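You operate a simulated robot arm through the tools that you are given. There is no shell and no other tool. Be economical: measure what you need, move in short steps, check, and stop when the job is done.

Carry out the task below with a simulated two-armed robot. There is one attempt and no reset: what you move stays moved.

Task
On the top of the covers table, fold the cloth rag in half.

It is judged by the outcome, as a careful person would: the job done as asked, and still so three seconds after it is handed in. It fails if anything else is knocked over, pushed out of place, dropped, spilled or broken. Lids that push on must go on centred and level and be pressed home; caps that screw on are set level and turned clockwise until they are tight. Flat cloth is picked up by pressing the open fingertips on it (5 to 10 N) and closing them slowly along it; thin cloth reads only 2 to 8 mm in the jaws.

Robot
Two 7-joint arms with two-finger parallel grippers on one trunk, on a base that drives. Base frame: it is fixed to the floor where the robot stands at the start and does not move with it; the origin is under the middle of the robot, x ahead of it, y to its left, z up. Units: m, degrees, N and s.
The left shoulder is at the start at [0.07, 0.134, 1.076], the right one opposite. Places, roughly: top of the covers table [0.5, 0, 0.8]. Payload 1.57 kg a hand.
The TCP of each hand is the grasp point between the finger pads, 0.03 m short of the fingertips. In the tool frame z runs along the fingers and y along their closing line. Largest opening 0.08 m; finger width 0.017, thickness 0.012; the body of the gripper, 0.04 by 0.082 m, starts 0.08 m behind the TCP.
Orientation is told as [roll, pitch, yaw] about the base's x, y, z axes, in that order, counted from this pose: with the fingers straight down and closing along the base's y, the tool's x points along the base's -x, its y along +y and its z along -z.

Tools
- The arms move only by the tool arm_command. It takes "left_increments", "right_increments" or both (then of equal length, played together; a hand with none holds still); each is a list of rows, each a list of 7 numbers: the shift along the tool's x, y, z in m, then the turn, a rotation vector about the tool's x, y, z in degrees, then the finger opening in m, from 0 to 0.08. In form: [[tx, ty, tz, rx, ry, rz, grip], ...]. A call has 1 to 12 rows; each row shifts and turns the commanded pose from where the row before left it, along the tool's axes as they then stand. Each row takes 0.2 s and may step no farther than 0.05 m and 8.6 degrees from the row before; otherwise, or with a gripper value out of range, the whole call is refused. A pose out of reach is approached as far as the arm can. The call stops where the force on the tool passes 40 N (or 10 N more than at its start, if that is more) or the arm is blocked; 0.2 s more then pass. Each finger travels about 0.153 m/s and halts on what it meets, pressing with about 31 N; the grip force reading is that of the motor and also rises with nothing between the fingers. The clock runs only during rows and for 0.2 s after the last one: add rows that do not move to give the fingers time. The reply holds the time, the measured pose of the TCP, the force on the tool along the base axes, the opening and the grip force, in the units named above and with some noise.
- Cameras (640 x 400 px; columns grow to the right, rows downward): "scene" is now at [0.1093, 0.0359, 1.2824]; the picture's right is [0.23, -0.97, 0.00], its down [-0.77, -0.18, -0.61] and it looks along [0.59, 0.14, -0.79] (base axes); focal length 250 px, centre (320, 200). "left" rides on the left gripper at [0.072, 0.007, -0.122] in its tool frame; the picture's right is [-0.09, 1.00, 0.00], its down [-0.84, -0.08, -0.54] and it looks along [-0.54, -0.05, 0.84] (tool axes); focal length 238 px, centre (320, 200). "right" rides on the right gripper at [0.072, -0.007, -0.122] in its tool frame; the picture's right is [0.09, 1.00, 0.00], its down [-0.84, 0.08, -0.54] and it looks along [-0.54, 0.05, 0.84] (tool axes); focal length 238 px, centre (320, 200). There is no depth. A picture from a camera that has moved, and an enlarged one, comes with that camera's place and axes in the base frame and with its lens. The place of the scene camera against the robot may be out by one fixed shift of up to 0.025 m in any direction.
- capture(camera): a new picture of that camera. The clock stands still meanwhile.
- raise_lower(by): slides the trunk up (or, below 0, down) by that many m; the arms and the scene camera ride with it, the base frame stays. It gives what a move gives, with no picture.
- roll_base(legs): drives the robot by 1 to 6 legs, each [ahead, left, turn to the left] in m, m and degrees, along the robot's own axes; the way and the turn of a leg run together, so that a leg with both is an arc; at most 1.5 m and 180 degrees a leg. The arms and the cameras ride along, it lands a little off, and it stops where it bumps. It gives what a move gives.
- pan_tilt(pan, tilt): turns the head with the scene camera to pan (to the left, within 86 degrees either way) and tilt (down, from -29 to 69), counted from straight ahead of the robot. It gives what a move gives.
- close_up(camera, box): a new picture of the part [left, top, right, bottom] of that camera's present view, enlarged. The clock stands still meanwhile.
- sign_off(): hands the job in; it is judged then, once.

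Go step by step. Nothing tells you exact positions but the pictures and the camera data: compare them with the known pose of the tool, close in by small moves and look again before you grip or let go. The budget is 120 turns and 108 pictures, counting those below and the enlarged ones. Unless the task says otherwise, let go and move clear before handing in, and close with one line.

The tools are called after "Call:" as name(argument=value, ...) on one line, values as JSON. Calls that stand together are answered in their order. arm_command: Moves the arms, as the interface text tells. Its arguments: {"type":"object","properties":{"left_increments":{"type":"array","items":{"type":"array","items":{"type":"number"}}},"right_increments":{"type":"array","items":{"type":"array","items":{"type":"number"}}}},"required":[]} The other tools are called the same way: raise_lower (by) slides the trunk up or down; roll_base (legs) drives the base; pan_tilt (pan, tilt) turns the head that bears the scene camera; capture (camera) takes a picture; close_up (camera, box) takes an enlarged picture of a part of a camera's view; sign_off () hands the job in.

At the start:

```text
clock: 0.0
left_tool_pos: [0.5107, 0.174, 0.9722]
left_ee_rot: [0.0, 0.0, 0.0]
left_ft_force: [-0.6, -0.8, -0.2]
left_grip_width: 0.0798
left_grip_force: 0.1
right_tool_pos: [0.471, -0.1555, 1.0412]
right_ee_rot: [0.0, 0.0, -0.1]
right_ft_force: [-0.7, 0.9, 0.3]
right_grip_width: 0.0799
right_grip_force: 0.1
trunk travel left (down, up): [-0.65, 0.29]
robot x, y, heading: [-0.0005, -0.0001, 0.1]
head pan, tilt: [13.0, 52.4]
```

scene: 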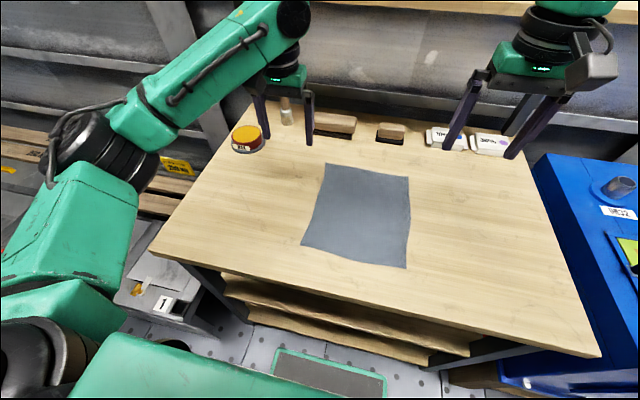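
right: 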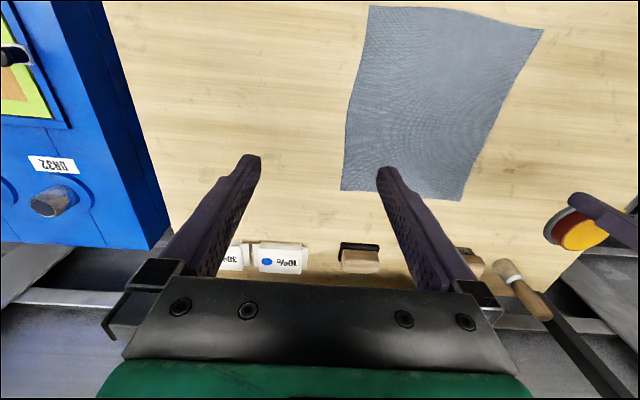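
left: 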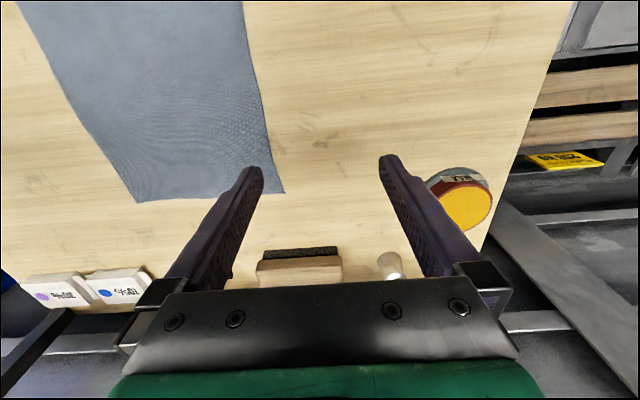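

The three camera views agree on a table top at z≈0.805. The cloth spans about x 0.353–0.607 and y −0.105–0.114. I'll bring both hands above the two far corners, fingers partly closed, and look again.

Call:
arm_command(left_increments=[[-0.0137, -0.0148, 0.017, 0, 0, 0, 0.03], [-0.0137, -0.0148, 0.017, 0, 0, 0, 0.03], [-0.0137, -0.0148, 0.017, 0, 0, 0, 0.03], [-0.0137, -0.0148, 0.017, 0, 0, 0, 0.03], [-0.0137, -0.0148, 0.017, 0, 0, 0, 0.03], [-0.0137, -0.0148, 0.017, 0, 0, 0, 0.03], [0, 0, 0, 0, 0, 0, 0.03]], right_increments=[[-0.0203, 0.0134, 0.0285, 0, 0, 0, 0.03], [-0.0203, 0.0134, 0.0285, 0, 0, 0, 0.03], [-0.0203, 0.0134, 0.0285, 0, 0, 0, 0.03], [-0.0203, 0.0134, 0.0285, 0, 0, 0, 0.03], [-0.0203, 0.0134, 0.0285, 0, 0, 0, 0.03], [-0.0203, 0.0134, 0.0285, 0, 0, 0, 0.03], [0, 0, 0, 0, 0, 0, 0.03]])

Call:
capture(camera="scene")

Call:
capture(camera="left")

Call:
capture(camera="right")

```text
clock: 1.6
left_tool_pos: [0.5946, 0.0856, 0.8717]
left_ee_rot: [-0.1, 0.0, 0.0]
left_ft_force: [-0.2, 0.0, 0.2]
left_grip_width: 0.0297
left_grip_force: 0.1
right_tool_pos: [0.5906, -0.0744, 0.8718]
right_ee_rot: [0.1, -0.1, 0.1]
right_ft_force: [0.3, 0.0, 0.3]
right_grip_width: 0.0298
right_grip_force: 0.0
trunk travel left (down, up): [-0.65, 0.29]
robot x, y, heading: [0.0033, 0.0009, 0.1]
head pan, tilt: [13.0, 52.4]
```

```text
104 pictures are left
camera scene: at [0.1086, 0.0355, 1.2825], right [0.23, -0.97, 0.0], down [-0.77, -0.18, -0.61], along [0.59, 0.14, -0.79], focal length 250 px, centre (320, 200)
```

scene: 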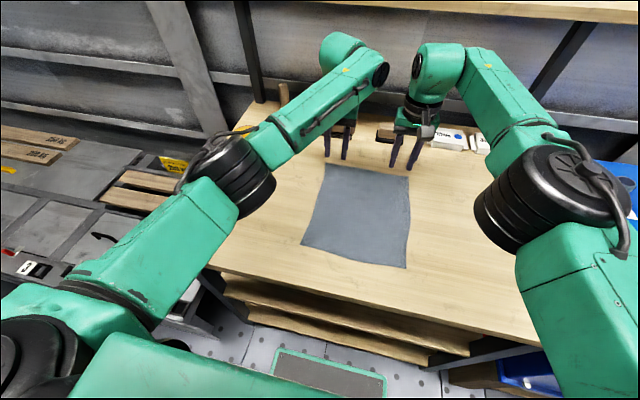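

```text
103 pictures are left
camera left: at [0.5219, 0.0917, 0.992], right [0.09, 1.0, 0.0], down [0.84, -0.08, 0.54], along [0.54, -0.05, -0.84], focal length 238 px, centre (320, 200)
```

left: 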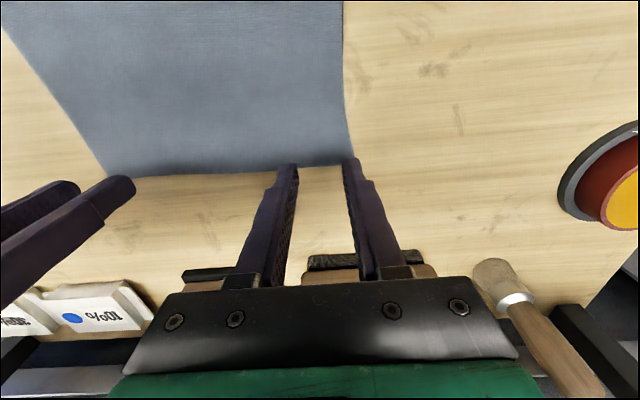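

```text
102 pictures are left
camera right: at [0.5195, -0.0816, 0.995], right [-0.09, 1.0, 0.0], down [0.84, 0.08, 0.54], along [0.54, 0.05, -0.84], focal length 238 px, centre (320, 200)
```

right: 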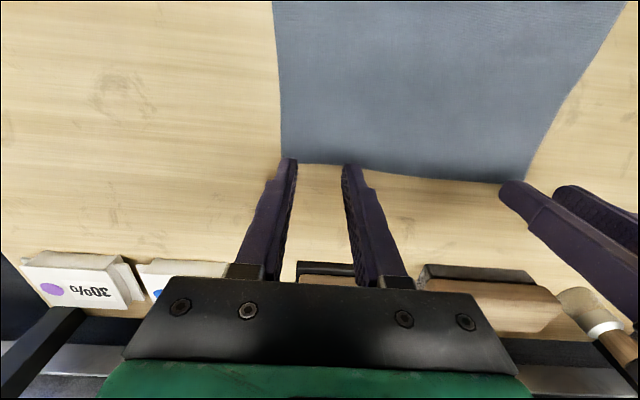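

Far corners measure about (0.609, 0.113) and (0.606, −0.107), so the hands are well placed. I'll nudge them in a little and lower them to just above the cloth.

Call:
arm_command(left_increments=[[0.0045, -0.005, 0.015, 0, 0, 0, 0.03], [0, 0, 0.012, 0, 0, 0, 0.03], [0, 0, 0.004, 0, 0, 0, 0.03], [0, 0, 0.002, 0, 0, 0, 0.03], [0, 0, 0, 0, 0, 0, 0.03]], right_increments=[[0.0005, 0, 0.015, 0, 0, 0, 0.03], [0, 0, 0.012, 0, 0, 0, 0.03], [0, 0, 0.004, 0, 0, 0, 0.03], [0, 0, 0.002, 0, 0, 0, 0.03], [0, 0, 0, 0, 0, 0, 0.03]])

Call:
capture(camera="left")

```text
clock: 2.8
left_tool_pos: [0.5895, 0.0806, 0.837]
left_ee_rot: [0.0, 0.0, 0.1]
left_ft_force: [0.2, -0.5, 0.1]
left_grip_width: 0.0301
left_grip_force: 0.0
right_tool_pos: [0.5905, -0.0753, 0.8379]
right_ee_rot: [0.0, 0.0, 0.0]
right_ft_force: [0.5, 0.4, 0.3]
right_grip_width: 0.03
right_grip_force: 0.1
trunk travel left (down, up): [-0.65, 0.29]
robot x, y, heading: [0.0031, 0.0003, 0.1]
head pan, tilt: [13.0, 52.4]
```

```text
101 pictures are left
camera left: at [0.517, 0.0867, 0.9578], right [0.09, 1.0, 0.0], down [0.84, -0.08, 0.54], along [0.54, -0.05, -0.84], focal length 238 px, centre (320, 200)
```

left: 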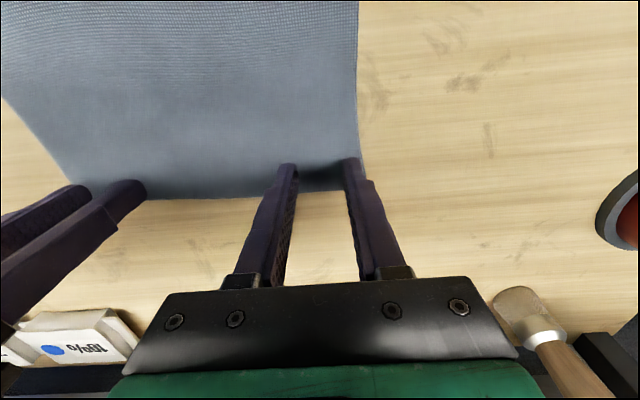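

The fingertips are on or just above the cloth with no contact force yet. I'll press down in 1 mm steps.

Call:
arm_command(left_increments=[[0, 0, 0.001, 0, 0, 0, 0.03], [0, 0, 0.001, 0, 0, 0, 0.03], [0, 0, 0, 0, 0, 0, 0.03]], right_increments=[[0, 0, 0.001, 0, 0, 0, 0.03], [0, 0, 0.001, 0, 0, 0, 0.03], [0, 0, 0, 0, 0, 0, 0.03]])

```text
clock: 3.6
left_tool_pos: [0.5888, 0.0793, 0.8355]
left_ee_rot: [-0.1, 0.1, 0.0]
left_ft_force: [-0.2, 0.5, 0.7]
left_grip_width: 0.0299
left_grip_force: 0.1
right_tool_pos: [0.5903, -0.0749, 0.8356]
right_ee_rot: [0.1, 0.1, -0.1]
right_ft_force: [-0.9, 0.2, -0.2]
right_grip_width: 0.0299
right_grip_force: 0.2
trunk travel left (down, up): [-0.65, 0.29]
robot x, y, heading: [0.0035, 0.0035, 0.2]
head pan, tilt: [13.0, 52.4]
```

Call:
arm_command(left_increments=[[0, 0, 0.001, 0, 0, 0, 0.03], [0, 0, 0.001, 0, 0, 0, 0.03], [0, 0, 0, 0, 0, 0, 0.03]], right_increments=[[0, 0, 0.001, 0, 0, 0, 0.03], [0, 0, 0.001, 0, 0, 0, 0.03], [0, 0, 0, 0, 0, 0, 0.03]])

```text
clock: 4.4
left_tool_pos: [0.5887, 0.0805, 0.8323]
left_ee_rot: [0.0, 0.1, 0.0]
left_ft_force: [0.2, 0.4, 0.3]
left_grip_width: 0.0299
left_grip_force: 0.1
right_tool_pos: [0.59, -0.0755, 0.8313]
right_ee_rot: [0.0, 0.0, 0.0]
right_ft_force: [0.3, -0.2, -0.2]
right_grip_width: 0.03
right_grip_force: 0.1
trunk travel left (down, up): [-0.65, 0.29]
robot x, y, heading: [0.0037, 0.0024, 0.1]
head pan, tilt: [13.0, 52.4]
```

Still no contact at 0.832, so I'll keep going down in 1 mm steps.

Call:
arm_command(left_increments=[[0, 0, 0.001, 0, 0, 0, 0.03], [0, 0, 0.001, 0, 0, 0, 0.03], [0, 0, 0, 0, 0, 0, 0.03]], right_increments=[[0, 0, 0.001, 0, 0, 0, 0.03], [0, 0, 0.001, 0, 0, 0, 0.03], [0, 0, 0, 0, 0, 0, 0.03]])

```text
clock: 5.2
left_tool_pos: [0.5874, 0.0799, 0.8322]
left_ee_rot: [0.0, -0.1, 0.0]
left_ft_force: [0.1, 0.1, 2.2]
left_grip_width: 0.0301
left_grip_force: 0.1
right_tool_pos: [0.5896, -0.0745, 0.8317]
right_ee_rot: [0.0, 0.0, 0.0]
right_ft_force: [0.2, 0.5, -0.4]
right_grip_width: 0.0301
right_grip_force: 0.0
trunk travel left (down, up): [-0.65, 0.29]
robot x, y, heading: [0.0033, -0.0017, -0.0]
head pan, tilt: [13.0, 52.4]
```

The left hand is starting to touch (2 N). I'll press 1 mm more on the left and 2 mm on the right.

Call:
arm_command(left_increments=[[0, 0, 0.001, 0, 0, 0, 0.03], [0, 0, 0, 0, 0, 0, 0.03], [0, 0, 0, 0, 0, 0, 0.03]], right_increments=[[0, 0, 0.001, 0, 0, 0, 0.03], [0, 0, 0.001, 0, 0, 0, 0.03], [0, 0, 0, 0, 0, 0, 0.03]])

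```text
clock: 6.0
left_tool_pos: [0.587, 0.0798, 0.8301]
left_ee_rot: [0.0, -0.1, 0.0]
left_ft_force: [0.6, -0.5, 3.3]
left_grip_width: 0.0301
left_grip_force: 0.2
right_tool_pos: [0.5898, -0.0743, 0.8302]
right_ee_rot: [0.1, -0.2, 0.1]
right_ft_force: [2.4, -1.5, 8.5]
right_grip_width: 0.0301
right_grip_force: 0.0
trunk travel left (down, up): [-0.65, 0.29]
robot x, y, heading: [0.001, 0.0005, 0.0]
head pan, tilt: [13.0, 52.4]
```

The right hand presses at 8.5 N. I'll press the left 1 mm more and then close both slowly.

Call:
arm_command(left_increments=[[0, 0, 0.001, 0, 0, 0, 0.03], [0, 0, 0, 0, 0, 0, 0.027], [0, 0, 0, 0, 0, 0, 0.024], [0, 0, 0, 0, 0, 0, 0.021], [0, 0, 0, 0, 0, 0, 0.018], [0, 0, 0, 0, 0, 0, 0.015], [0, 0, 0, 0, 0, 0, 0.012], [0, 0, 0, 0, 0, 0, 0.009], [0, 0, 0, 0, 0, 0, 0.006], [0, 0, 0, 0, 0, 0, 0.003], [0, 0, 0, 0, 0, 0, 0], [0, 0, 0, 0, 0, 0, 0]], right_increments=[[0, 0, 0, 0, 0, 0, 0.03], [0, 0, 0, 0, 0, 0, 0.027], [0, 0, 0, 0, 0, 0, 0.024], [0, 0, 0, 0, 0, 0, 0.021], [0, 0, 0, 0, 0, 0, 0.018], [0, 0, 0, 0, 0, 0, 0.015], [0, 0, 0, 0, 0, 0, 0.012], [0, 0, 0, 0, 0, 0, 0.009], [0, 0, 0, 0, 0, 0, 0.006], [0, 0, 0, 0, 0, 0, 0.003], [0, 0, 0, 0, 0, 0, 0], [0, 0, 0, 0, 0, 0, 0]])

Call:
capture(camera="left")

Call:
capture(camera="right")

```text
clock: 8.6
left_tool_pos: [0.5863, 0.0806, 0.8301]
left_ee_rot: [0.0, -0.2, 0.1]
left_ft_force: [0.4, 0.5, 11.3]
left_grip_width: 0.0001
left_grip_force: 21.3
right_tool_pos: [0.5894, -0.074, 0.8316]
right_ee_rot: [0.0, -0.1, 0.0]
right_ft_force: [0.1, -1.2, 4.6]
right_grip_width: 0.0017
right_grip_force: 23.4
trunk travel left (down, up): [-0.65, 0.29]
robot x, y, heading: [-0.0013, 0.0003, -0.1]
head pan, tilt: [13.0, 52.4]
```

```text
100 pictures are left
camera left: at [0.5151, 0.0863, 0.9519], right [0.09, 1.0, 0.0], down [0.84, -0.08, 0.54], along [0.54, -0.05, -0.84], focal length 238 px, centre (320, 200)
```

left: 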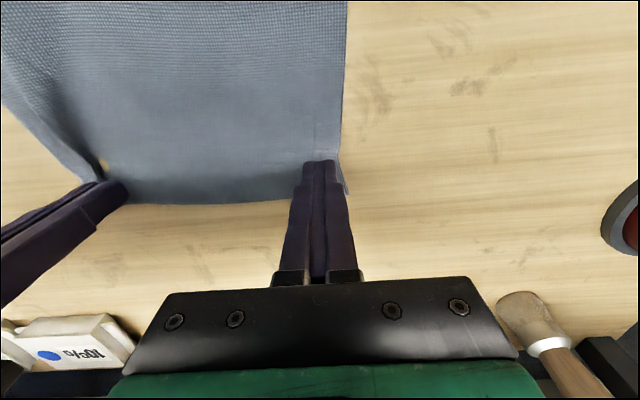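

```text
99 pictures are left
camera right: at [0.5172, -0.0815, 0.9539], right [-0.09, 1.0, 0.0], down [0.84, 0.08, 0.54], along [0.54, 0.05, -0.84], focal length 238 px, centre (320, 200)
```

right: 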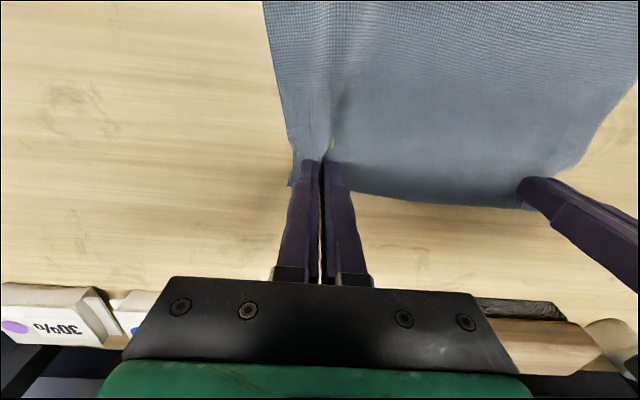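

The right hand reads 1.7 mm with a visible ridge; the left reads about 0 mm. I'll test with a small lift.

Call:
arm_command(left_increments=[[0, 0, -0.01, 0, 0, 0, 0], [0, 0, -0.01, 0, 0, 0, 0], [0, 0, -0.01, 0, 0, 0, 0]], right_increments=[[0, 0, -0.01, 0, 0, 0, 0], [0, 0, -0.01, 0, 0, 0, 0], [0, 0, -0.01, 0, 0, 0, 0]])

Call:
capture(camera="left")

Call:
capture(camera="right")

```text
clock: 9.4
left_tool_pos: [0.5889, 0.0806, 0.8578]
left_ee_rot: [0.0, 0.1, -0.1]
left_ft_force: [0.2, -0.6, -0.3]
left_grip_width: 0.0
left_grip_force: 21.3
right_tool_pos: [0.5915, -0.0757, 0.8594]
right_ee_rot: [0.0, 0.0, 0.0]
right_ft_force: [-0.3, -0.4, -0.3]
right_grip_width: 0.0017
right_grip_force: 23.8
trunk travel left (down, up): [-0.65, 0.29]
robot x, y, heading: [0.0018, -0.0056, 0.0]
head pan, tilt: [13.0, 52.4]
```

```text
98 pictures are left
camera left: at [0.518, 0.0861, 0.9796], right [0.09, 1.0, 0.0], down [0.84, -0.08, 0.54], along [0.54, -0.05, -0.84], focal length 238 px, centre (320, 200)
```

left: 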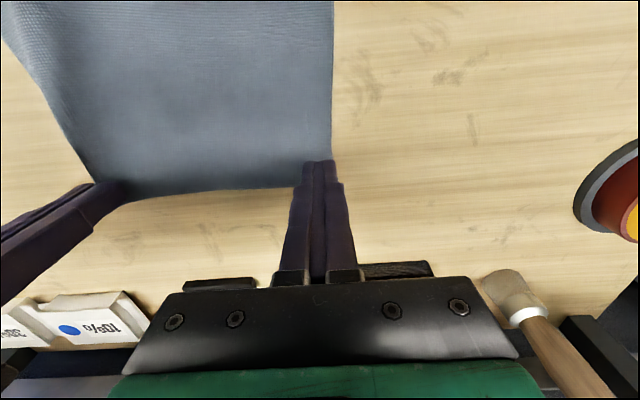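

```text
97 pictures are left
camera right: at [0.5196, -0.0821, 0.9827], right [-0.09, 1.0, 0.0], down [0.84, 0.08, 0.54], along [0.54, 0.05, -0.84], focal length 238 px, centre (320, 200)
```

right: 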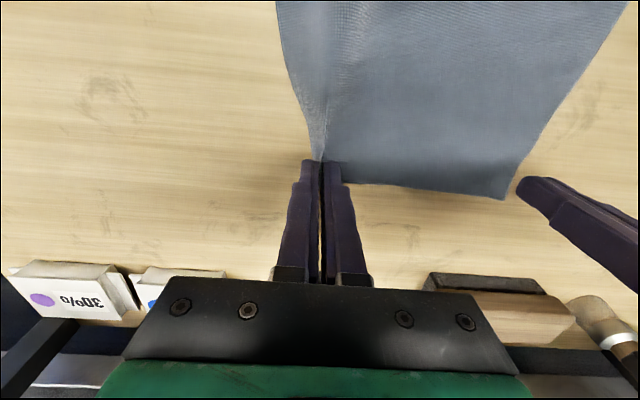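

The right hand holds the cloth; the left slipped and its corner is now near (0.605, 0.09). I'll lower the right hand again, keeping its grip, and open the left while raised.

Call:
arm_command(left_increments=[[0, 0, 0, 0, 0, 0, 0.03], [0, 0, 0, 0, 0, 0, 0.03], [0, 0, 0, 0, 0, 0, 0.03]], right_increments=[[0, -0.002, 0.01, 0, 0, 0, 0], [0, -0.002, 0.01, 0, 0, 0, 0], [0, -0.002, 0.005, 0, 0, 0, 0]])

Call:
capture(camera="left")

Call:
capture(camera="right")

```text
clock: 10.2
left_tool_pos: [0.5891, 0.0799, 0.859]
left_ee_rot: [0.0, 0.0, 0.1]
left_ft_force: [0.9, -0.7, 0.3]
left_grip_width: 0.0302
left_grip_force: 0.0
right_tool_pos: [0.5922, -0.0815, 0.8348]
right_ee_rot: [0.0, 0.0, 0.0]
right_ft_force: [-0.6, 0.0, 0.1]
right_grip_width: 0.0016
right_grip_force: 23.8
trunk travel left (down, up): [-0.65, 0.29]
robot x, y, heading: [0.0007, 0.0025, 0.0]
head pan, tilt: [13.0, 52.4]
```

```text
96 pictures are left
camera left: at [0.5179, 0.0862, 0.9798], right [0.09, 1.0, 0.0], down [0.84, -0.08, 0.54], along [0.54, -0.05, -0.84], focal length 238 px, centre (320, 200)
```

left: 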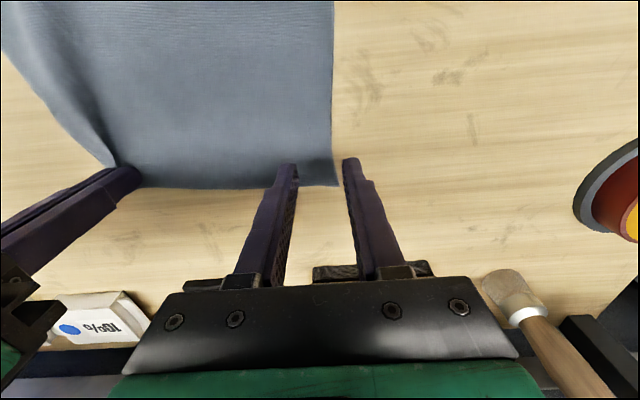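

```text
95 pictures are left
camera right: at [0.5199, -0.0876, 0.9568], right [-0.09, 1.0, 0.0], down [0.84, 0.08, 0.54], along [0.54, 0.05, -0.84], focal length 238 px, centre (320, 200)
```

right: 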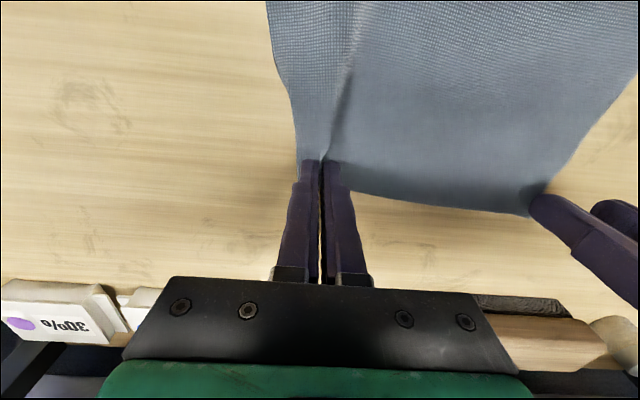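

The left corner is now at about (0.618, 0.0925). I'll move the left hand to (0.601, 0.062) and press it down there.

Call:
arm_command(left_increments=[[-0.012, -0.018, 0.0, 0, 0, 0, 0.03], [0, 0, 0.015, 0, 0, 0, 0.03], [0, 0, 0.01, 0, 0, 0, 0.03], [0, 0, 0.003, 0, 0, 0, 0.03], [0, 0, 0.001, 0, 0, 0, 0.03], [0, 0, 0, 0, 0, 0, 0.03]])

Call:
capture(camera="left")

```text
clock: 11.6
left_tool_pos: [0.5984, 0.0628, 0.8305]
left_ee_rot: [0.1, -0.1, 0.0]
left_ft_force: [1.9, 1.5, 8.7]
left_grip_width: 0.0302
left_grip_force: 0.1
left hand out of reach, approached as far as the arm can: row 1
right_tool_pos: [0.5915, -0.0802, 0.8341]
right_ee_rot: [0.0, -0.1, 0.0]
right_ft_force: [-0.1, 0.7, 0.4]
right_grip_width: 0.0015
right_grip_force: 23.4
trunk travel left (down, up): [-0.65, 0.29]
robot x, y, heading: [-0.003, -0.0035, 0.0]
head pan, tilt: [13.0, 52.4]
```

```text
94 pictures are left
camera left: at [0.5278, 0.0688, 0.9519], right [0.09, 1.0, 0.0], down [0.84, -0.08, 0.54], along [0.54, -0.05, -0.84], focal length 238 px, centre (320, 200)
```

left: 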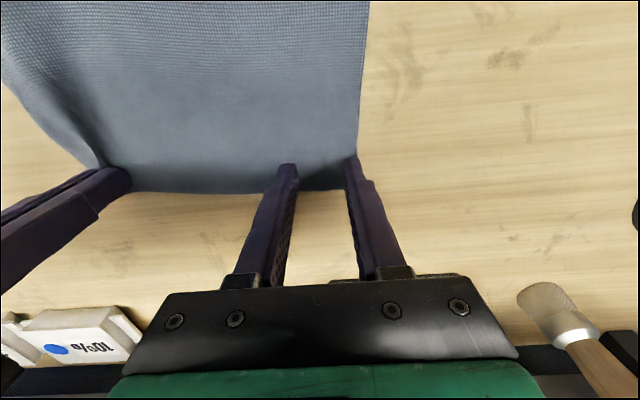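

Pressing at 8.7 N, but the outer finger sits right at the cloth's side edge. I'll hop 8 mm inward, press again, and close slowly.

Call:
arm_command(left_increments=[[0, 0, -0.006, 0, 0, 0, 0.03], [0.002, -0.008, 0, 0, 0, 0, 0.03], [0, 0, 0.006, 0, 0, 0, 0.03], [0, 0, 0.0005, 0, 0, 0, 0.03], [0, 0, 0, 0, 0, 0, 0.03]])

Call:
arm_command(left_increments=[[0, 0, 0, 0, 0, 0, 0.027], [0, 0, 0, 0, 0, 0, 0.024], [0, 0, 0, 0, 0, 0, 0.021], [0, 0, 0, 0, 0, 0, 0.018], [0, 0, 0, 0, 0, 0, 0.015], [0, 0, 0, 0, 0, 0, 0.012], [0, 0, 0, 0, 0, 0, 0.009], [0, 0, 0, 0, 0, 0, 0.006], [0, 0, 0, 0, 0, 0, 0.003], [0, 0, 0, 0, 0, 0, 0.0], [0, 0, 0, 0, 0, 0, 0]])

Call:
capture(camera="left")

```text
clock: 12.8
left_tool_pos: [0.5981, 0.0536, 0.8312]
left_ee_rot: [0.0, -0.3, 0.0]
left_ft_force: [1.6, -0.6, 9.7]
left_grip_width: 0.0296
left_grip_force: 0.0
right_tool_pos: [0.5905, -0.0817, 0.8344]
right_ee_rot: [0.0, -0.1, 0.0]
right_ft_force: [-0.6, -0.1, -0.4]
right_grip_width: 0.0017
right_grip_force: 23.3
trunk travel left (down, up): [-0.65, 0.29]
robot x, y, heading: [-0.0031, -0.0017, -0.1]
head pan, tilt: [13.0, 52.4]
```

```text
clock: 15.2
left_tool_pos: [0.5972, 0.0536, 0.8306]
left_ee_rot: [-0.1, -0.2, 0.0]
left_ft_force: [-0.6, -9.4, 13.6]
left_grip_width: 0.0017
left_grip_force: 23.7
right_tool_pos: [0.5891, -0.0808, 0.8349]
right_ee_rot: [0.1, -0.1, 0.1]
right_ft_force: [0.5, 8.5, 0.1]
right_grip_width: 0.0017
right_grip_force: 23.1
trunk travel left (down, up): [-0.65, 0.29]
robot x, y, heading: [0.0045, -0.0024, -0.2]
head pan, tilt: [13.0, 52.4]
```

```text
93 pictures are left
camera left: at [0.5247, 0.0599, 0.9518], right [0.09, 1.0, 0.0], down [0.83, -0.08, 0.54], along [0.54, -0.05, -0.84], focal length 238 px, centre (320, 200)
```

left: 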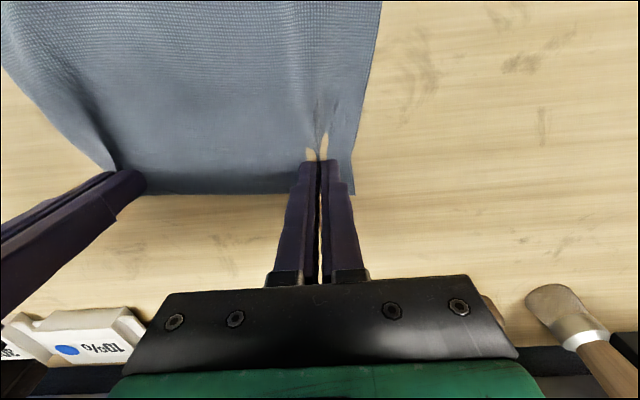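

Both hands now hold cloth (1.7 mm each). I'll carry the far edge up and back along an arc to the top, then look.

Call:
arm_command(left_increments=[[0.002, -0.002, -0.0135, 0, 0, 0, 0], [0.002, 0, -0.0135, 0, 0, 0, 0], [0.0065, 0, -0.014, 0, 0, 0, 0], [0.0065, 0, -0.014, 0, 0, 0, 0], [0.0095, 0, -0.011, 0, 0, 0, 0], [0.0095, 0, -0.011, 0, 0, 0, 0], [0.011, 0, -0.009, 0, 0, 0, 0], [0.011, 0, -0.009, 0, 0, 0, 0]], right_increments=[[0.002, 0, -0.0135, 0, 0, 0, 0], [0.002, 0, -0.0135, 0, 0, 0, 0], [0.0065, 0, -0.014, 0, 0, 0, 0], [0.0065, 0, -0.014, 0, 0, 0, 0], [0.0095, 0, -0.011, 0, 0, 0, 0], [0.0095, 0, -0.011, 0, 0, 0, 0], [0.011, 0, -0.009, 0, 0, 0, 0], [0.011, 0, -0.009, 0, 0, 0, 0]])

Call:
capture(camera="scene")

Call:
capture(camera="right")

```text
clock: 16.9
left_tool_pos: [0.5892, 0.0437, 0.8695]
left_ee_rot: [-0.9, -0.1, -0.6]
left_ft_force: [-4.9, -9.6, 5.1]
left_grip_width: 0.0015
left_grip_force: 23.9
left hand out of reach, approached as far as the arm can: row 3, 4, 5, 6, 7, 8
right_tool_pos: [0.5426, -0.0756, 0.9242]
right_ee_rot: [0.6, -0.3, 0.3]
right_ft_force: [4.6, 9.9, -4.7]
right_grip_width: 0.002
right_grip_force: 23.9
trunk travel left (down, up): [-0.65, 0.29]
robot x, y, heading: [-0.0019, -0.0003, 0.4]
head pan, tilt: [13.0, 52.4]
stopped in row 8 (left hand): the force on the tool passed its limit (the readings are from after the stop); the commanded pose is now the measured one
```

```text
92 pictures are left
camera scene: at [0.109, 0.0356, 1.2825], right [0.23, -0.97, 0.0], down [-0.77, -0.18, -0.61], along [0.59, 0.14, -0.79], focal length 250 px, centre (320, 200)
```

scene: 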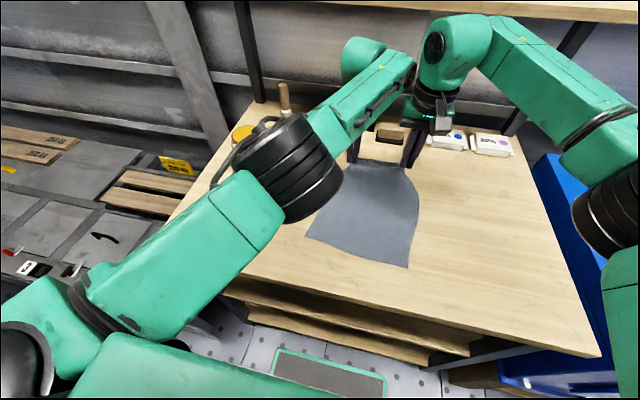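

```text
91 pictures are left
camera right: at [0.4696, -0.0842, 1.0463], right [-0.1, 1.0, 0.01], down [0.83, 0.08, 0.55], along [0.55, 0.06, -0.84], focal length 238 px, centre (320, 200)
```

right: 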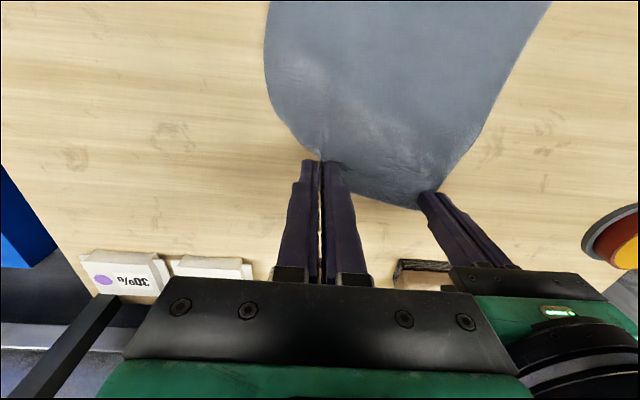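

The left arm lagged, apparently at a reach limit, while the right moved on. The cloth is still held by both. I'll bring the left hand back in small steps, moving toward the robot first.

Call:
arm_command(left_increments=[[0.01, -0.001, 0, 0, 0, 0, 0], [0.01, -0.001, -0.004, 0, 0, 0, 0], [0.008, -0.001, -0.008, 0, 0, 0, 0], [0.008, 0, -0.01, 0, 0, 0, 0], [0, 0, 0, 0, 0, 0, 0]])

Call:
capture(camera="scene")

```text
clock: 18.1
left_tool_pos: [0.5906, 0.0457, 0.869]
left_ee_rot: [-0.7, 0.0, -0.4]
left_ft_force: [-5.6, -14.6, 7.5]
left_grip_width: 0.0017
left_grip_force: 23.0
left hand out of reach, approached as far as the arm can: row 1, 2, 3, 4
right_tool_pos: [0.5428, -0.0771, 0.9234]
right_ee_rot: [0.4, -0.3, 0.2]
right_ft_force: [5.5, 15.2, -8.8]
right_grip_width: 0.0027
right_grip_force: 24.0
trunk travel left (down, up): [-0.65, 0.29]
robot x, y, heading: [-0.0008, 0.0018, 0.0]
head pan, tilt: [13.0, 52.4]
```

```text
90 pictures are left
camera scene: at [0.1094, 0.0358, 1.2824], right [0.23, -0.97, 0.0], down [-0.77, -0.18, -0.61], along [0.59, 0.14, -0.79], focal length 250 px, centre (320, 200)
```

scene: 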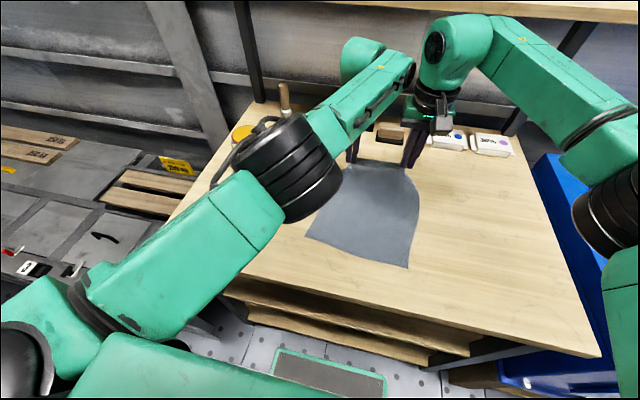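

The left arm is stuck at a joint limit. I'll bring the right hand back beside it to remove the tension, then let the left go toward its own side.

Call:
arm_command(right_increments=[[-0.01, 0.001, 0.012, 0, 0, 0, 0], [-0.01, 0.001, 0.012, 0, 0, 0, 0], [-0.01, 0.001, 0.012, 0, 0, 0, 0], [-0.01, 0, 0.015, 0, 0, 0, 0], [-0.007, 0, 0.015, 0, 0, 0, 0], [0, 0, 0.014, 0, 0, 0, 0]], left_increments=[[0, 0, 0, 0, 0, 0, 0], [0, 0, 0.002, 0, 0, 0, 0], [0, 0.001, 0.006, 0, 0, 0, 0], [0, 0.002, 0.008, 0, 0, 0, 0], [0, 0.002, 0.01, 0, 0, 0, 0], [0, 0.002, 0.005, 0, 0, 0, 0]])

Call:
capture(camera="scene")

```text
clock: 19.5
left_tool_pos: [0.5906, 0.0532, 0.8362]
left_ee_rot: [-0.7, 0.1, -0.4]
left_ft_force: [-0.4, -1.0, -0.2]
left_grip_width: 0.0017
left_grip_force: 23.1
right_tool_pos: [0.5891, -0.0754, 0.8434]
right_ee_rot: [0.4, -0.4, 0.2]
right_ft_force: [-0.6, 0.5, 0.1]
right_grip_width: 0.0016
right_grip_force: 23.6
trunk travel left (down, up): [-0.65, 0.29]
robot x, y, heading: [0.0007, -0.0011, -0.1]
head pan, tilt: [13.0, 52.4]
```

```text
89 pictures are left
camera scene: at [0.1096, 0.0357, 1.2824], right [0.23, -0.97, 0.0], down [-0.77, -0.18, -0.61], along [0.59, 0.14, -0.79], focal length 250 px, centre (320, 200)
```

scene: 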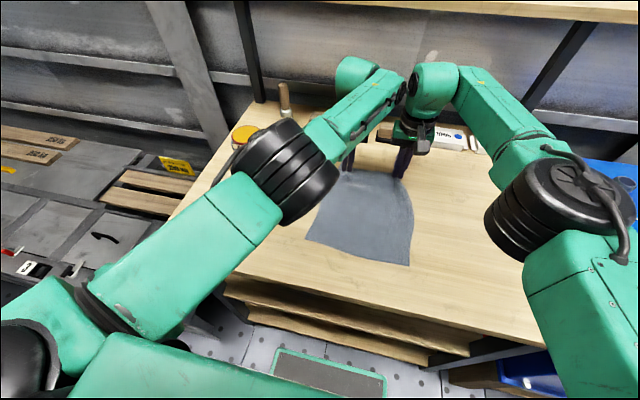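

The cloth is slack and held by both hands. To avoid the arm limit, I'll do the fold with the whole robot: lift with the trunk, then drive backward with the arms frozen.

Call:
raise_lower(by=0.06)

Call:
roll_base(legs=[[-0.05, 0, 0]])

Call:
capture(camera="scene")

```text
clock: 20.5
left_tool_pos: [0.5889, 0.0528, 0.8965]
left_ee_rot: [-0.7, 0.2, -0.3]
left_ft_force: [-0.3, -0.7, -0.1]
left_grip_width: 0.0019
left_grip_force: 24.3
right_tool_pos: [0.5885, -0.0746, 0.9035]
right_ee_rot: [0.4, -0.3, 0.2]
right_ft_force: [-0.2, -0.4, 0.8]
right_grip_width: 0.0021
right_grip_force: 23.1
trunk travel left (down, up): [-0.71, 0.23]
robot x, y, heading: [-0.001, -0.0, 0.1]
head pan, tilt: [13.0, 52.4]
```

```text
clock: 21.4
left_tool_pos: [0.541, 0.0534, 0.8945]
left_ee_rot: [-0.7, 0.1, -0.3]
left_ft_force: [0.2, -0.7, -0.3]
left_grip_width: 0.002
left_grip_force: 23.3
right_tool_pos: [0.5421, -0.0741, 0.9018]
right_ee_rot: [0.4, -0.2, 0.2]
right_ft_force: [-0.5, 0.0, -0.3]
right_grip_width: 0.0018
right_grip_force: 23.3
trunk travel left (down, up): [-0.71, 0.23]
robot x, y, heading: [-0.048, -0.0001, -0.1]
head pan, tilt: [13.0, 52.4]
```

```text
88 pictures are left
camera scene: at [0.063, 0.0358, 1.342], right [0.23, -0.97, 0.0], down [-0.77, -0.18, -0.61], along [0.59, 0.14, -0.79], focal length 250 px, centre (320, 200)
```

scene: 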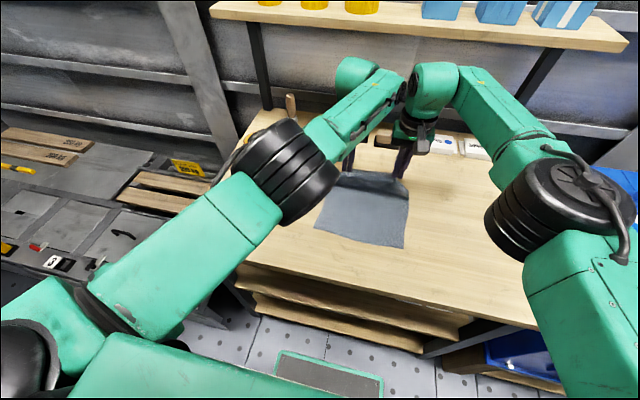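

This works: the far half is coming up while the near half stays put. I'll continue up and back.

Call:
raise_lower(by=0.035)

Call:
roll_base(legs=[[-0.075, 0, 0]])

Call:
capture(camera="scene")

Call:
capture(camera="right")

```text
clock: 22.2
left_tool_pos: [0.5389, 0.0527, 0.9328]
left_ee_rot: [-0.8, 0.0, -0.3]
left_ft_force: [-0.7, -0.7, -0.4]
left_grip_width: 0.0015
left_grip_force: 23.8
right_tool_pos: [0.5375, -0.075, 0.9395]
right_ee_rot: [0.5, -0.3, 0.2]
right_ft_force: [-0.8, -0.4, -0.3]
right_grip_width: 0.0016
right_grip_force: 24.0
trunk travel left (down, up): [-0.745, 0.195]
robot x, y, heading: [-0.0477, -0.0016, -0.1]
head pan, tilt: [13.0, 52.4]
```

```text
clock: 23.3
left_tool_pos: [0.4659, 0.0538, 0.9302]
left_ee_rot: [-0.7, 0.2, -0.2]
left_ft_force: [0.1, -0.3, 0.8]
left_grip_width: 0.0015
left_grip_force: 23.9
right_tool_pos: [0.4645, -0.0752, 0.9364]
right_ee_rot: [0.5, -0.2, 0.2]
right_ft_force: [0.3, 0.5, 0.3]
right_grip_width: 0.002
right_grip_force: 23.3
trunk travel left (down, up): [-0.745, 0.195]
robot x, y, heading: [-0.1272, 0.0027, -0.3]
head pan, tilt: [13.0, 52.4]
```

```text
87 pictures are left
camera scene: at [-0.0128, 0.0358, 1.3771], right [0.23, -0.97, 0.0], down [-0.77, -0.18, -0.61], along [0.59, 0.14, -0.79], focal length 250 px, centre (320, 200)
```

scene: 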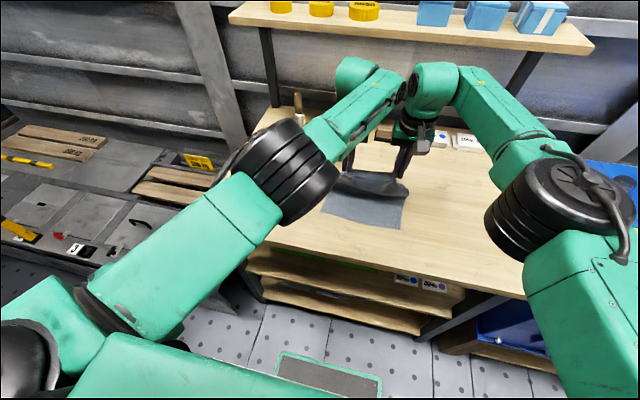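

```text
86 pictures are left
camera right: at [0.3936, -0.0825, 1.0599], right [-0.1, 1.0, 0.01], down [0.83, 0.08, 0.55], along [0.54, 0.06, -0.84], focal length 238 px, centre (320, 200)
```

right: 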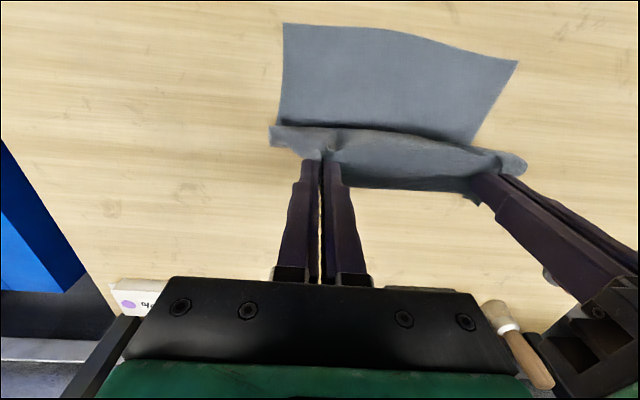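

The flap is hanging correctly and the near edge now lies at x≈0.38. I'll continue back and down, with a slight left shift for alignment.

Call:
roll_base(legs=[[-0.04, 0.006, 0]])

Call:
raise_lower(by=-0.05)

Call:
capture(camera="right")

Call:
capture(camera="left")

```text
clock: 24.1
left_tool_pos: [0.4276, 0.0583, 0.9287]
left_ee_rot: [-0.7, 0.4, -0.3]
left_ft_force: [1.0, 0.7, -0.1]
left_grip_width: 0.0017
left_grip_force: 23.4
right_tool_pos: [0.4286, -0.069, 0.9352]
right_ee_rot: [0.4, -0.1, 0.2]
right_ft_force: [0.8, -1.3, 0.4]
right_grip_width: 0.0018
right_grip_force: 23.5
trunk travel left (down, up): [-0.745, 0.195]
robot x, y, heading: [-0.1631, 0.0076, 0.1]
head pan, tilt: [13.0, 52.4]
```

```text
clock: 25.1
left_tool_pos: [0.425, 0.0589, 0.8816]
left_ee_rot: [-0.7, 0.0, -0.3]
left_ft_force: [0.1, 0.6, 0.1]
left_grip_width: 0.0017
left_grip_force: 22.8
right_tool_pos: [0.4236, -0.0685, 0.889]
right_ee_rot: [0.4, -0.3, 0.2]
right_ft_force: [-0.5, 0.0, -0.6]
right_grip_width: 0.0016
right_grip_force: 23.4
trunk travel left (down, up): [-0.695, 0.245]
robot x, y, heading: [-0.1618, 0.0069, -0.3]
head pan, tilt: [13.0, 52.4]
```

```text
85 pictures are left
camera right: at [0.352, -0.0765, 1.011], right [-0.1, 1.0, 0.01], down [0.83, 0.08, 0.55], along [0.54, 0.06, -0.84], focal length 238 px, centre (320, 200)
```

right: 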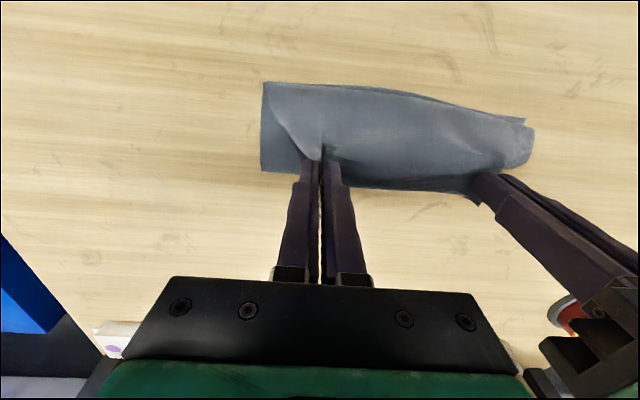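

```text
84 pictures are left
camera left: at [0.3536, 0.0671, 1.0028], right [0.1, 1.0, -0.01], down [0.84, -0.08, 0.54], along [0.54, -0.06, -0.84], focal length 238 px, centre (320, 200)
```

left: 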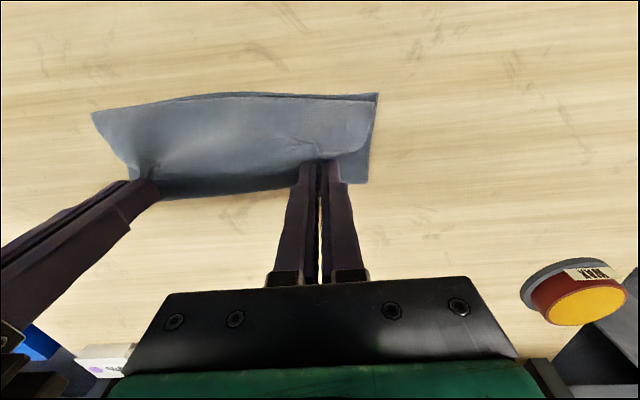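

The fold is forming nicely. I'll lower, then back the last 2.5 cm.

Call:
raise_lower(by=-0.03)

Call:
roll_base(legs=[[-0.025, 0, 0]])

Call:
capture(camera="right")

Call:
capture(camera="left")

```text
clock: 25.8
left_tool_pos: [0.4255, 0.0588, 0.8529]
left_ee_rot: [-0.7, 0.0, -0.4]
left_ft_force: [0.4, 0.0, 0.2]
left_grip_width: 0.0016
left_grip_force: 23.4
right_tool_pos: [0.4239, -0.0686, 0.8579]
right_ee_rot: [0.4, -0.3, 0.2]
right_ft_force: [1.0, -1.0, 0.0]
right_grip_width: 0.0017
right_grip_force: 23.1
trunk travel left (down, up): [-0.665, 0.275]
robot x, y, heading: [-0.1636, 0.0067, -0.1]
head pan, tilt: [13.0, 52.4]
```

```text
clock: 26.6
left_tool_pos: [0.4029, 0.0592, 0.8508]
left_ee_rot: [-0.6, 0.2, -0.3]
left_ft_force: [0.2, 0.4, -0.1]
left_grip_width: 0.0019
left_grip_force: 23.3
right_tool_pos: [0.4013, -0.0684, 0.8566]
right_ee_rot: [0.4, -0.1, 0.2]
right_ft_force: [1.3, -0.3, -0.3]
right_grip_width: 0.0014
right_grip_force: 23.3
trunk travel left (down, up): [-0.665, 0.275]
robot x, y, heading: [-0.1911, 0.0046, -0.0]
head pan, tilt: [13.0, 52.4]
```

```text
83 pictures are left
camera right: at [0.33, -0.0766, 0.9792], right [-0.1, 1.0, 0.01], down [0.84, 0.08, 0.54], along [0.54, 0.06, -0.84], focal length 238 px, centre (320, 200)
```

right: 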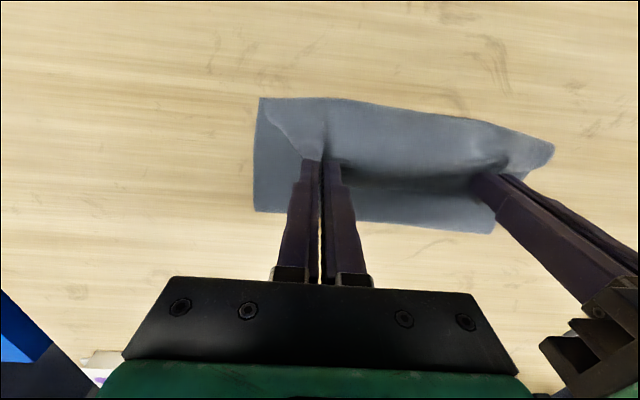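

```text
82 pictures are left
camera left: at [0.3317, 0.0671, 0.9709], right [0.1, 1.0, -0.01], down [0.84, -0.08, 0.54], along [0.54, -0.06, -0.84], focal length 238 px, centre (320, 200)
```

left: 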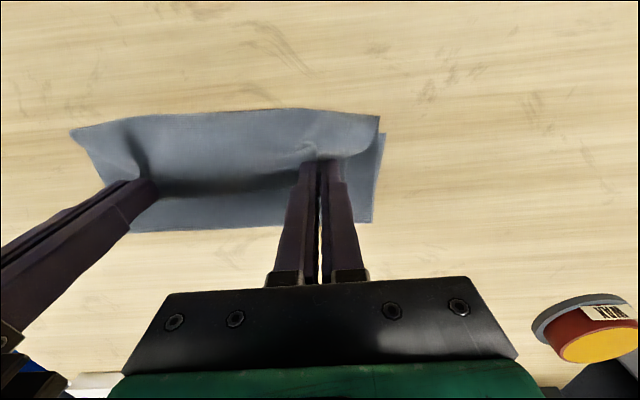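

The edges are nearly aligned, with the flap still held about 2 cm up. I'll lower it almost to the table and check alignment before releasing.

Call:
raise_lower(by=-0.014)

Call:
arm_command(right_increments=[[0, 0, 0.005, 0, 0, 0, 0], [0, 0, 0, 0, 0, 0, 0]])

Call:
capture(camera="right")

Call:
capture(camera="left")

Call:
capture(camera="scene")

```text
clock: 27.2
left_tool_pos: [0.3995, 0.0587, 0.838]
left_ee_rot: [-0.7, 0.2, -0.3]
left_ft_force: [0.0, -0.9, 0.4]
left_grip_width: 0.0018
left_grip_force: 23.6
right_tool_pos: [0.3997, -0.0692, 0.845]
right_ee_rot: [0.4, -0.2, 0.2]
right_ft_force: [0.5, -0.3, 0.3]
right_grip_width: 0.002
right_grip_force: 23.4
trunk travel left (down, up): [-0.651, 0.289]
robot x, y, heading: [-0.1892, 0.0075, 0.1]
head pan, tilt: [13.0, 52.4]
```

```text
clock: 27.8
left_tool_pos: [0.4006, 0.0587, 0.8372]
left_ee_rot: [-0.8, 0.0, -0.3]
left_ft_force: [0.3, 0.1, -0.4]
left_grip_width: 0.0016
left_grip_force: 23.7
right_tool_pos: [0.3998, -0.068, 0.8397]
right_ee_rot: [0.5, -0.3, 0.1]
right_ft_force: [0.0, 0.5, 1.0]
right_grip_width: 0.0018
right_grip_force: 23.4
trunk travel left (down, up): [-0.651, 0.289]
robot x, y, heading: [-0.1906, 0.0093, -0.2]
head pan, tilt: [13.0, 52.4]
```

```text
81 pictures are left
camera right: at [0.3271, -0.0766, 0.962], right [-0.1, 1.0, 0.01], down [0.83, 0.08, 0.55], along [0.54, 0.06, -0.84], focal length 238 px, centre (320, 200)
```

right: 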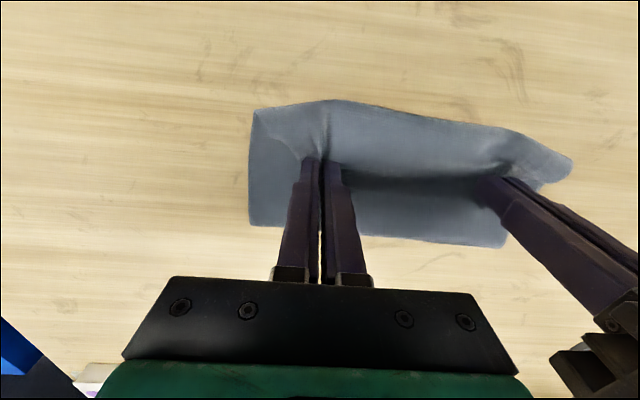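

```text
80 pictures are left
camera left: at [0.3287, 0.0672, 0.9588], right [0.1, 1.0, -0.01], down [0.84, -0.08, 0.54], along [0.54, -0.06, -0.84], focal length 238 px, centre (320, 200)
```

left: 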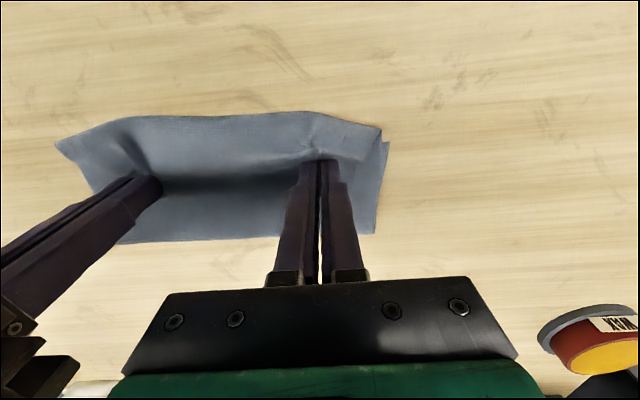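

```text
79 pictures are left
camera scene: at [-0.0801, 0.0419, 1.2835], right [0.23, -0.97, 0.0], down [-0.77, -0.18, -0.61], along [0.59, 0.14, -0.79], focal length 250 px, centre (320, 200)
```

scene: 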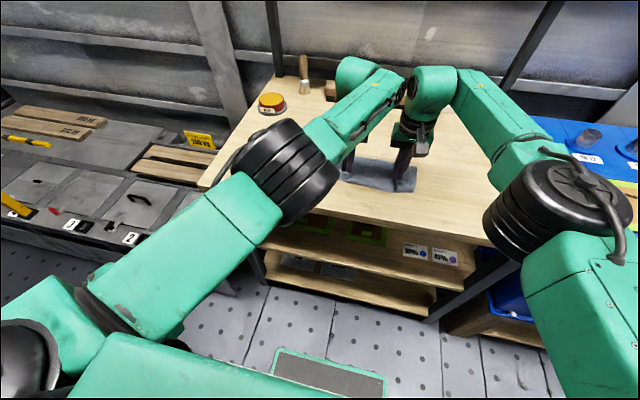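

I want a closer look at the side profile of the fold before releasing.

Call:
close_up(camera="scene", box=[320, 130, 448, 210])

Call:
close_up(camera="right", box=[230, 70, 590, 295])

```text
5.00 times, centred on (384, 170) of scene
camera zoom: at [-0.0801, 0.0419, 1.2835], right [0.23, -0.97, 0.0], down [-0.77, -0.18, -0.61], along [0.59, 0.14, -0.79], focal length 1252 px, centre (0, 350)
```

zoom: 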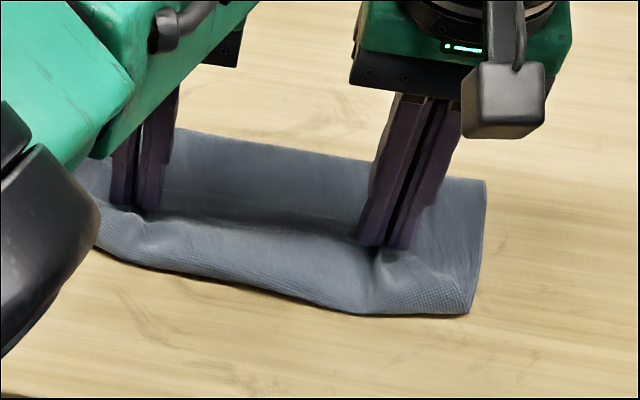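

```text
1.78 times, centred on (410, 182) of right
camera zoom: at [0.3271, -0.0766, 0.962], right [-0.1, 1.0, 0.01], down [0.83, 0.08, 0.55], along [0.54, 0.06, -0.84], focal length 424 px, centre (160, 231)
```

zoom: 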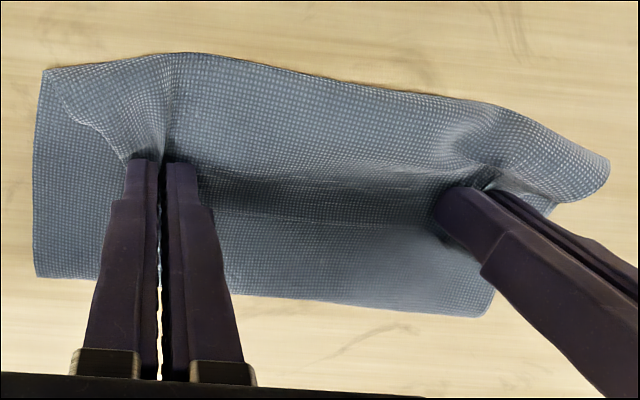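

The visible footprint is a bit short (x 0.357–0.467), so some cloth seems bunched. While I still hold it, I'll lift slightly and look at the layers.

Call:
raise_lower(by=0.07)

Call:
close_up(camera="scene", box=[320, 130, 448, 210])

Call:
capture(camera="right")

```text
clock: 28.9
left_tool_pos: [0.4006, 0.0581, 0.9077]
left_ee_rot: [-0.8, 0.1, -0.2]
left_ft_force: [-0.1, 0.4, 0.4]
left_grip_width: 0.0016
left_grip_force: 23.6
right_tool_pos: [0.4002, -0.069, 0.9075]
right_ee_rot: [0.4, -0.3, 0.2]
right_ft_force: [0.4, 1.2, 0.3]
right_grip_width: 0.0015
right_grip_force: 23.3
trunk travel left (down, up): [-0.721, 0.219]
robot x, y, heading: [-0.1877, 0.008, 0.1]
head pan, tilt: [13.0, 52.4]
```

```text
5.00 times, centred on (384, 170) of scene
camera zoom: at [-0.0793, 0.0418, 1.3534], right [0.23, -0.97, 0.0], down [-0.77, -0.18, -0.61], along [0.59, 0.14, -0.79], focal length 1252 px, centre (0, 350)
```

zoom: 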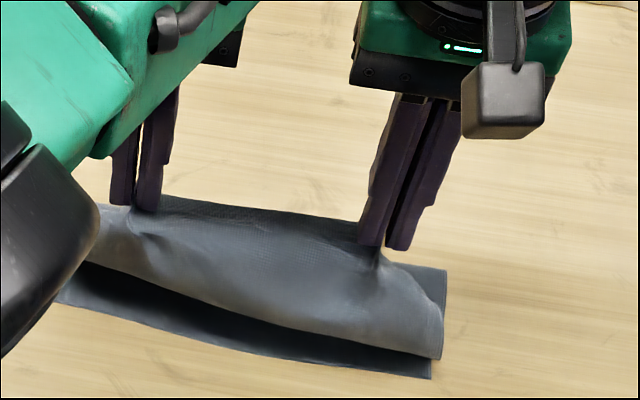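

```text
75 pictures are left
camera right: at [0.3276, -0.0767, 1.0316], right [-0.1, 1.0, 0.01], down [0.83, 0.08, 0.55], along [0.54, 0.06, -0.84], focal length 238 px, centre (320, 200)
```

right: 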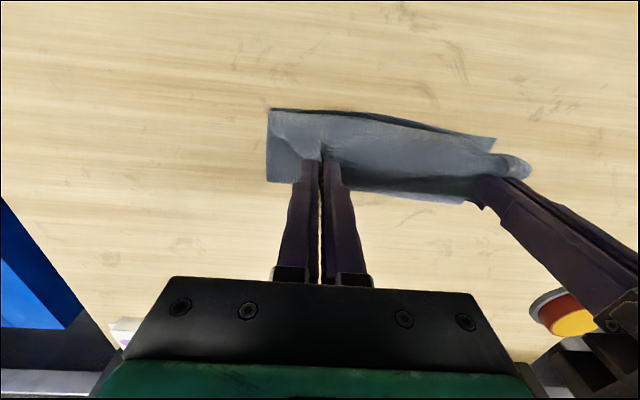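

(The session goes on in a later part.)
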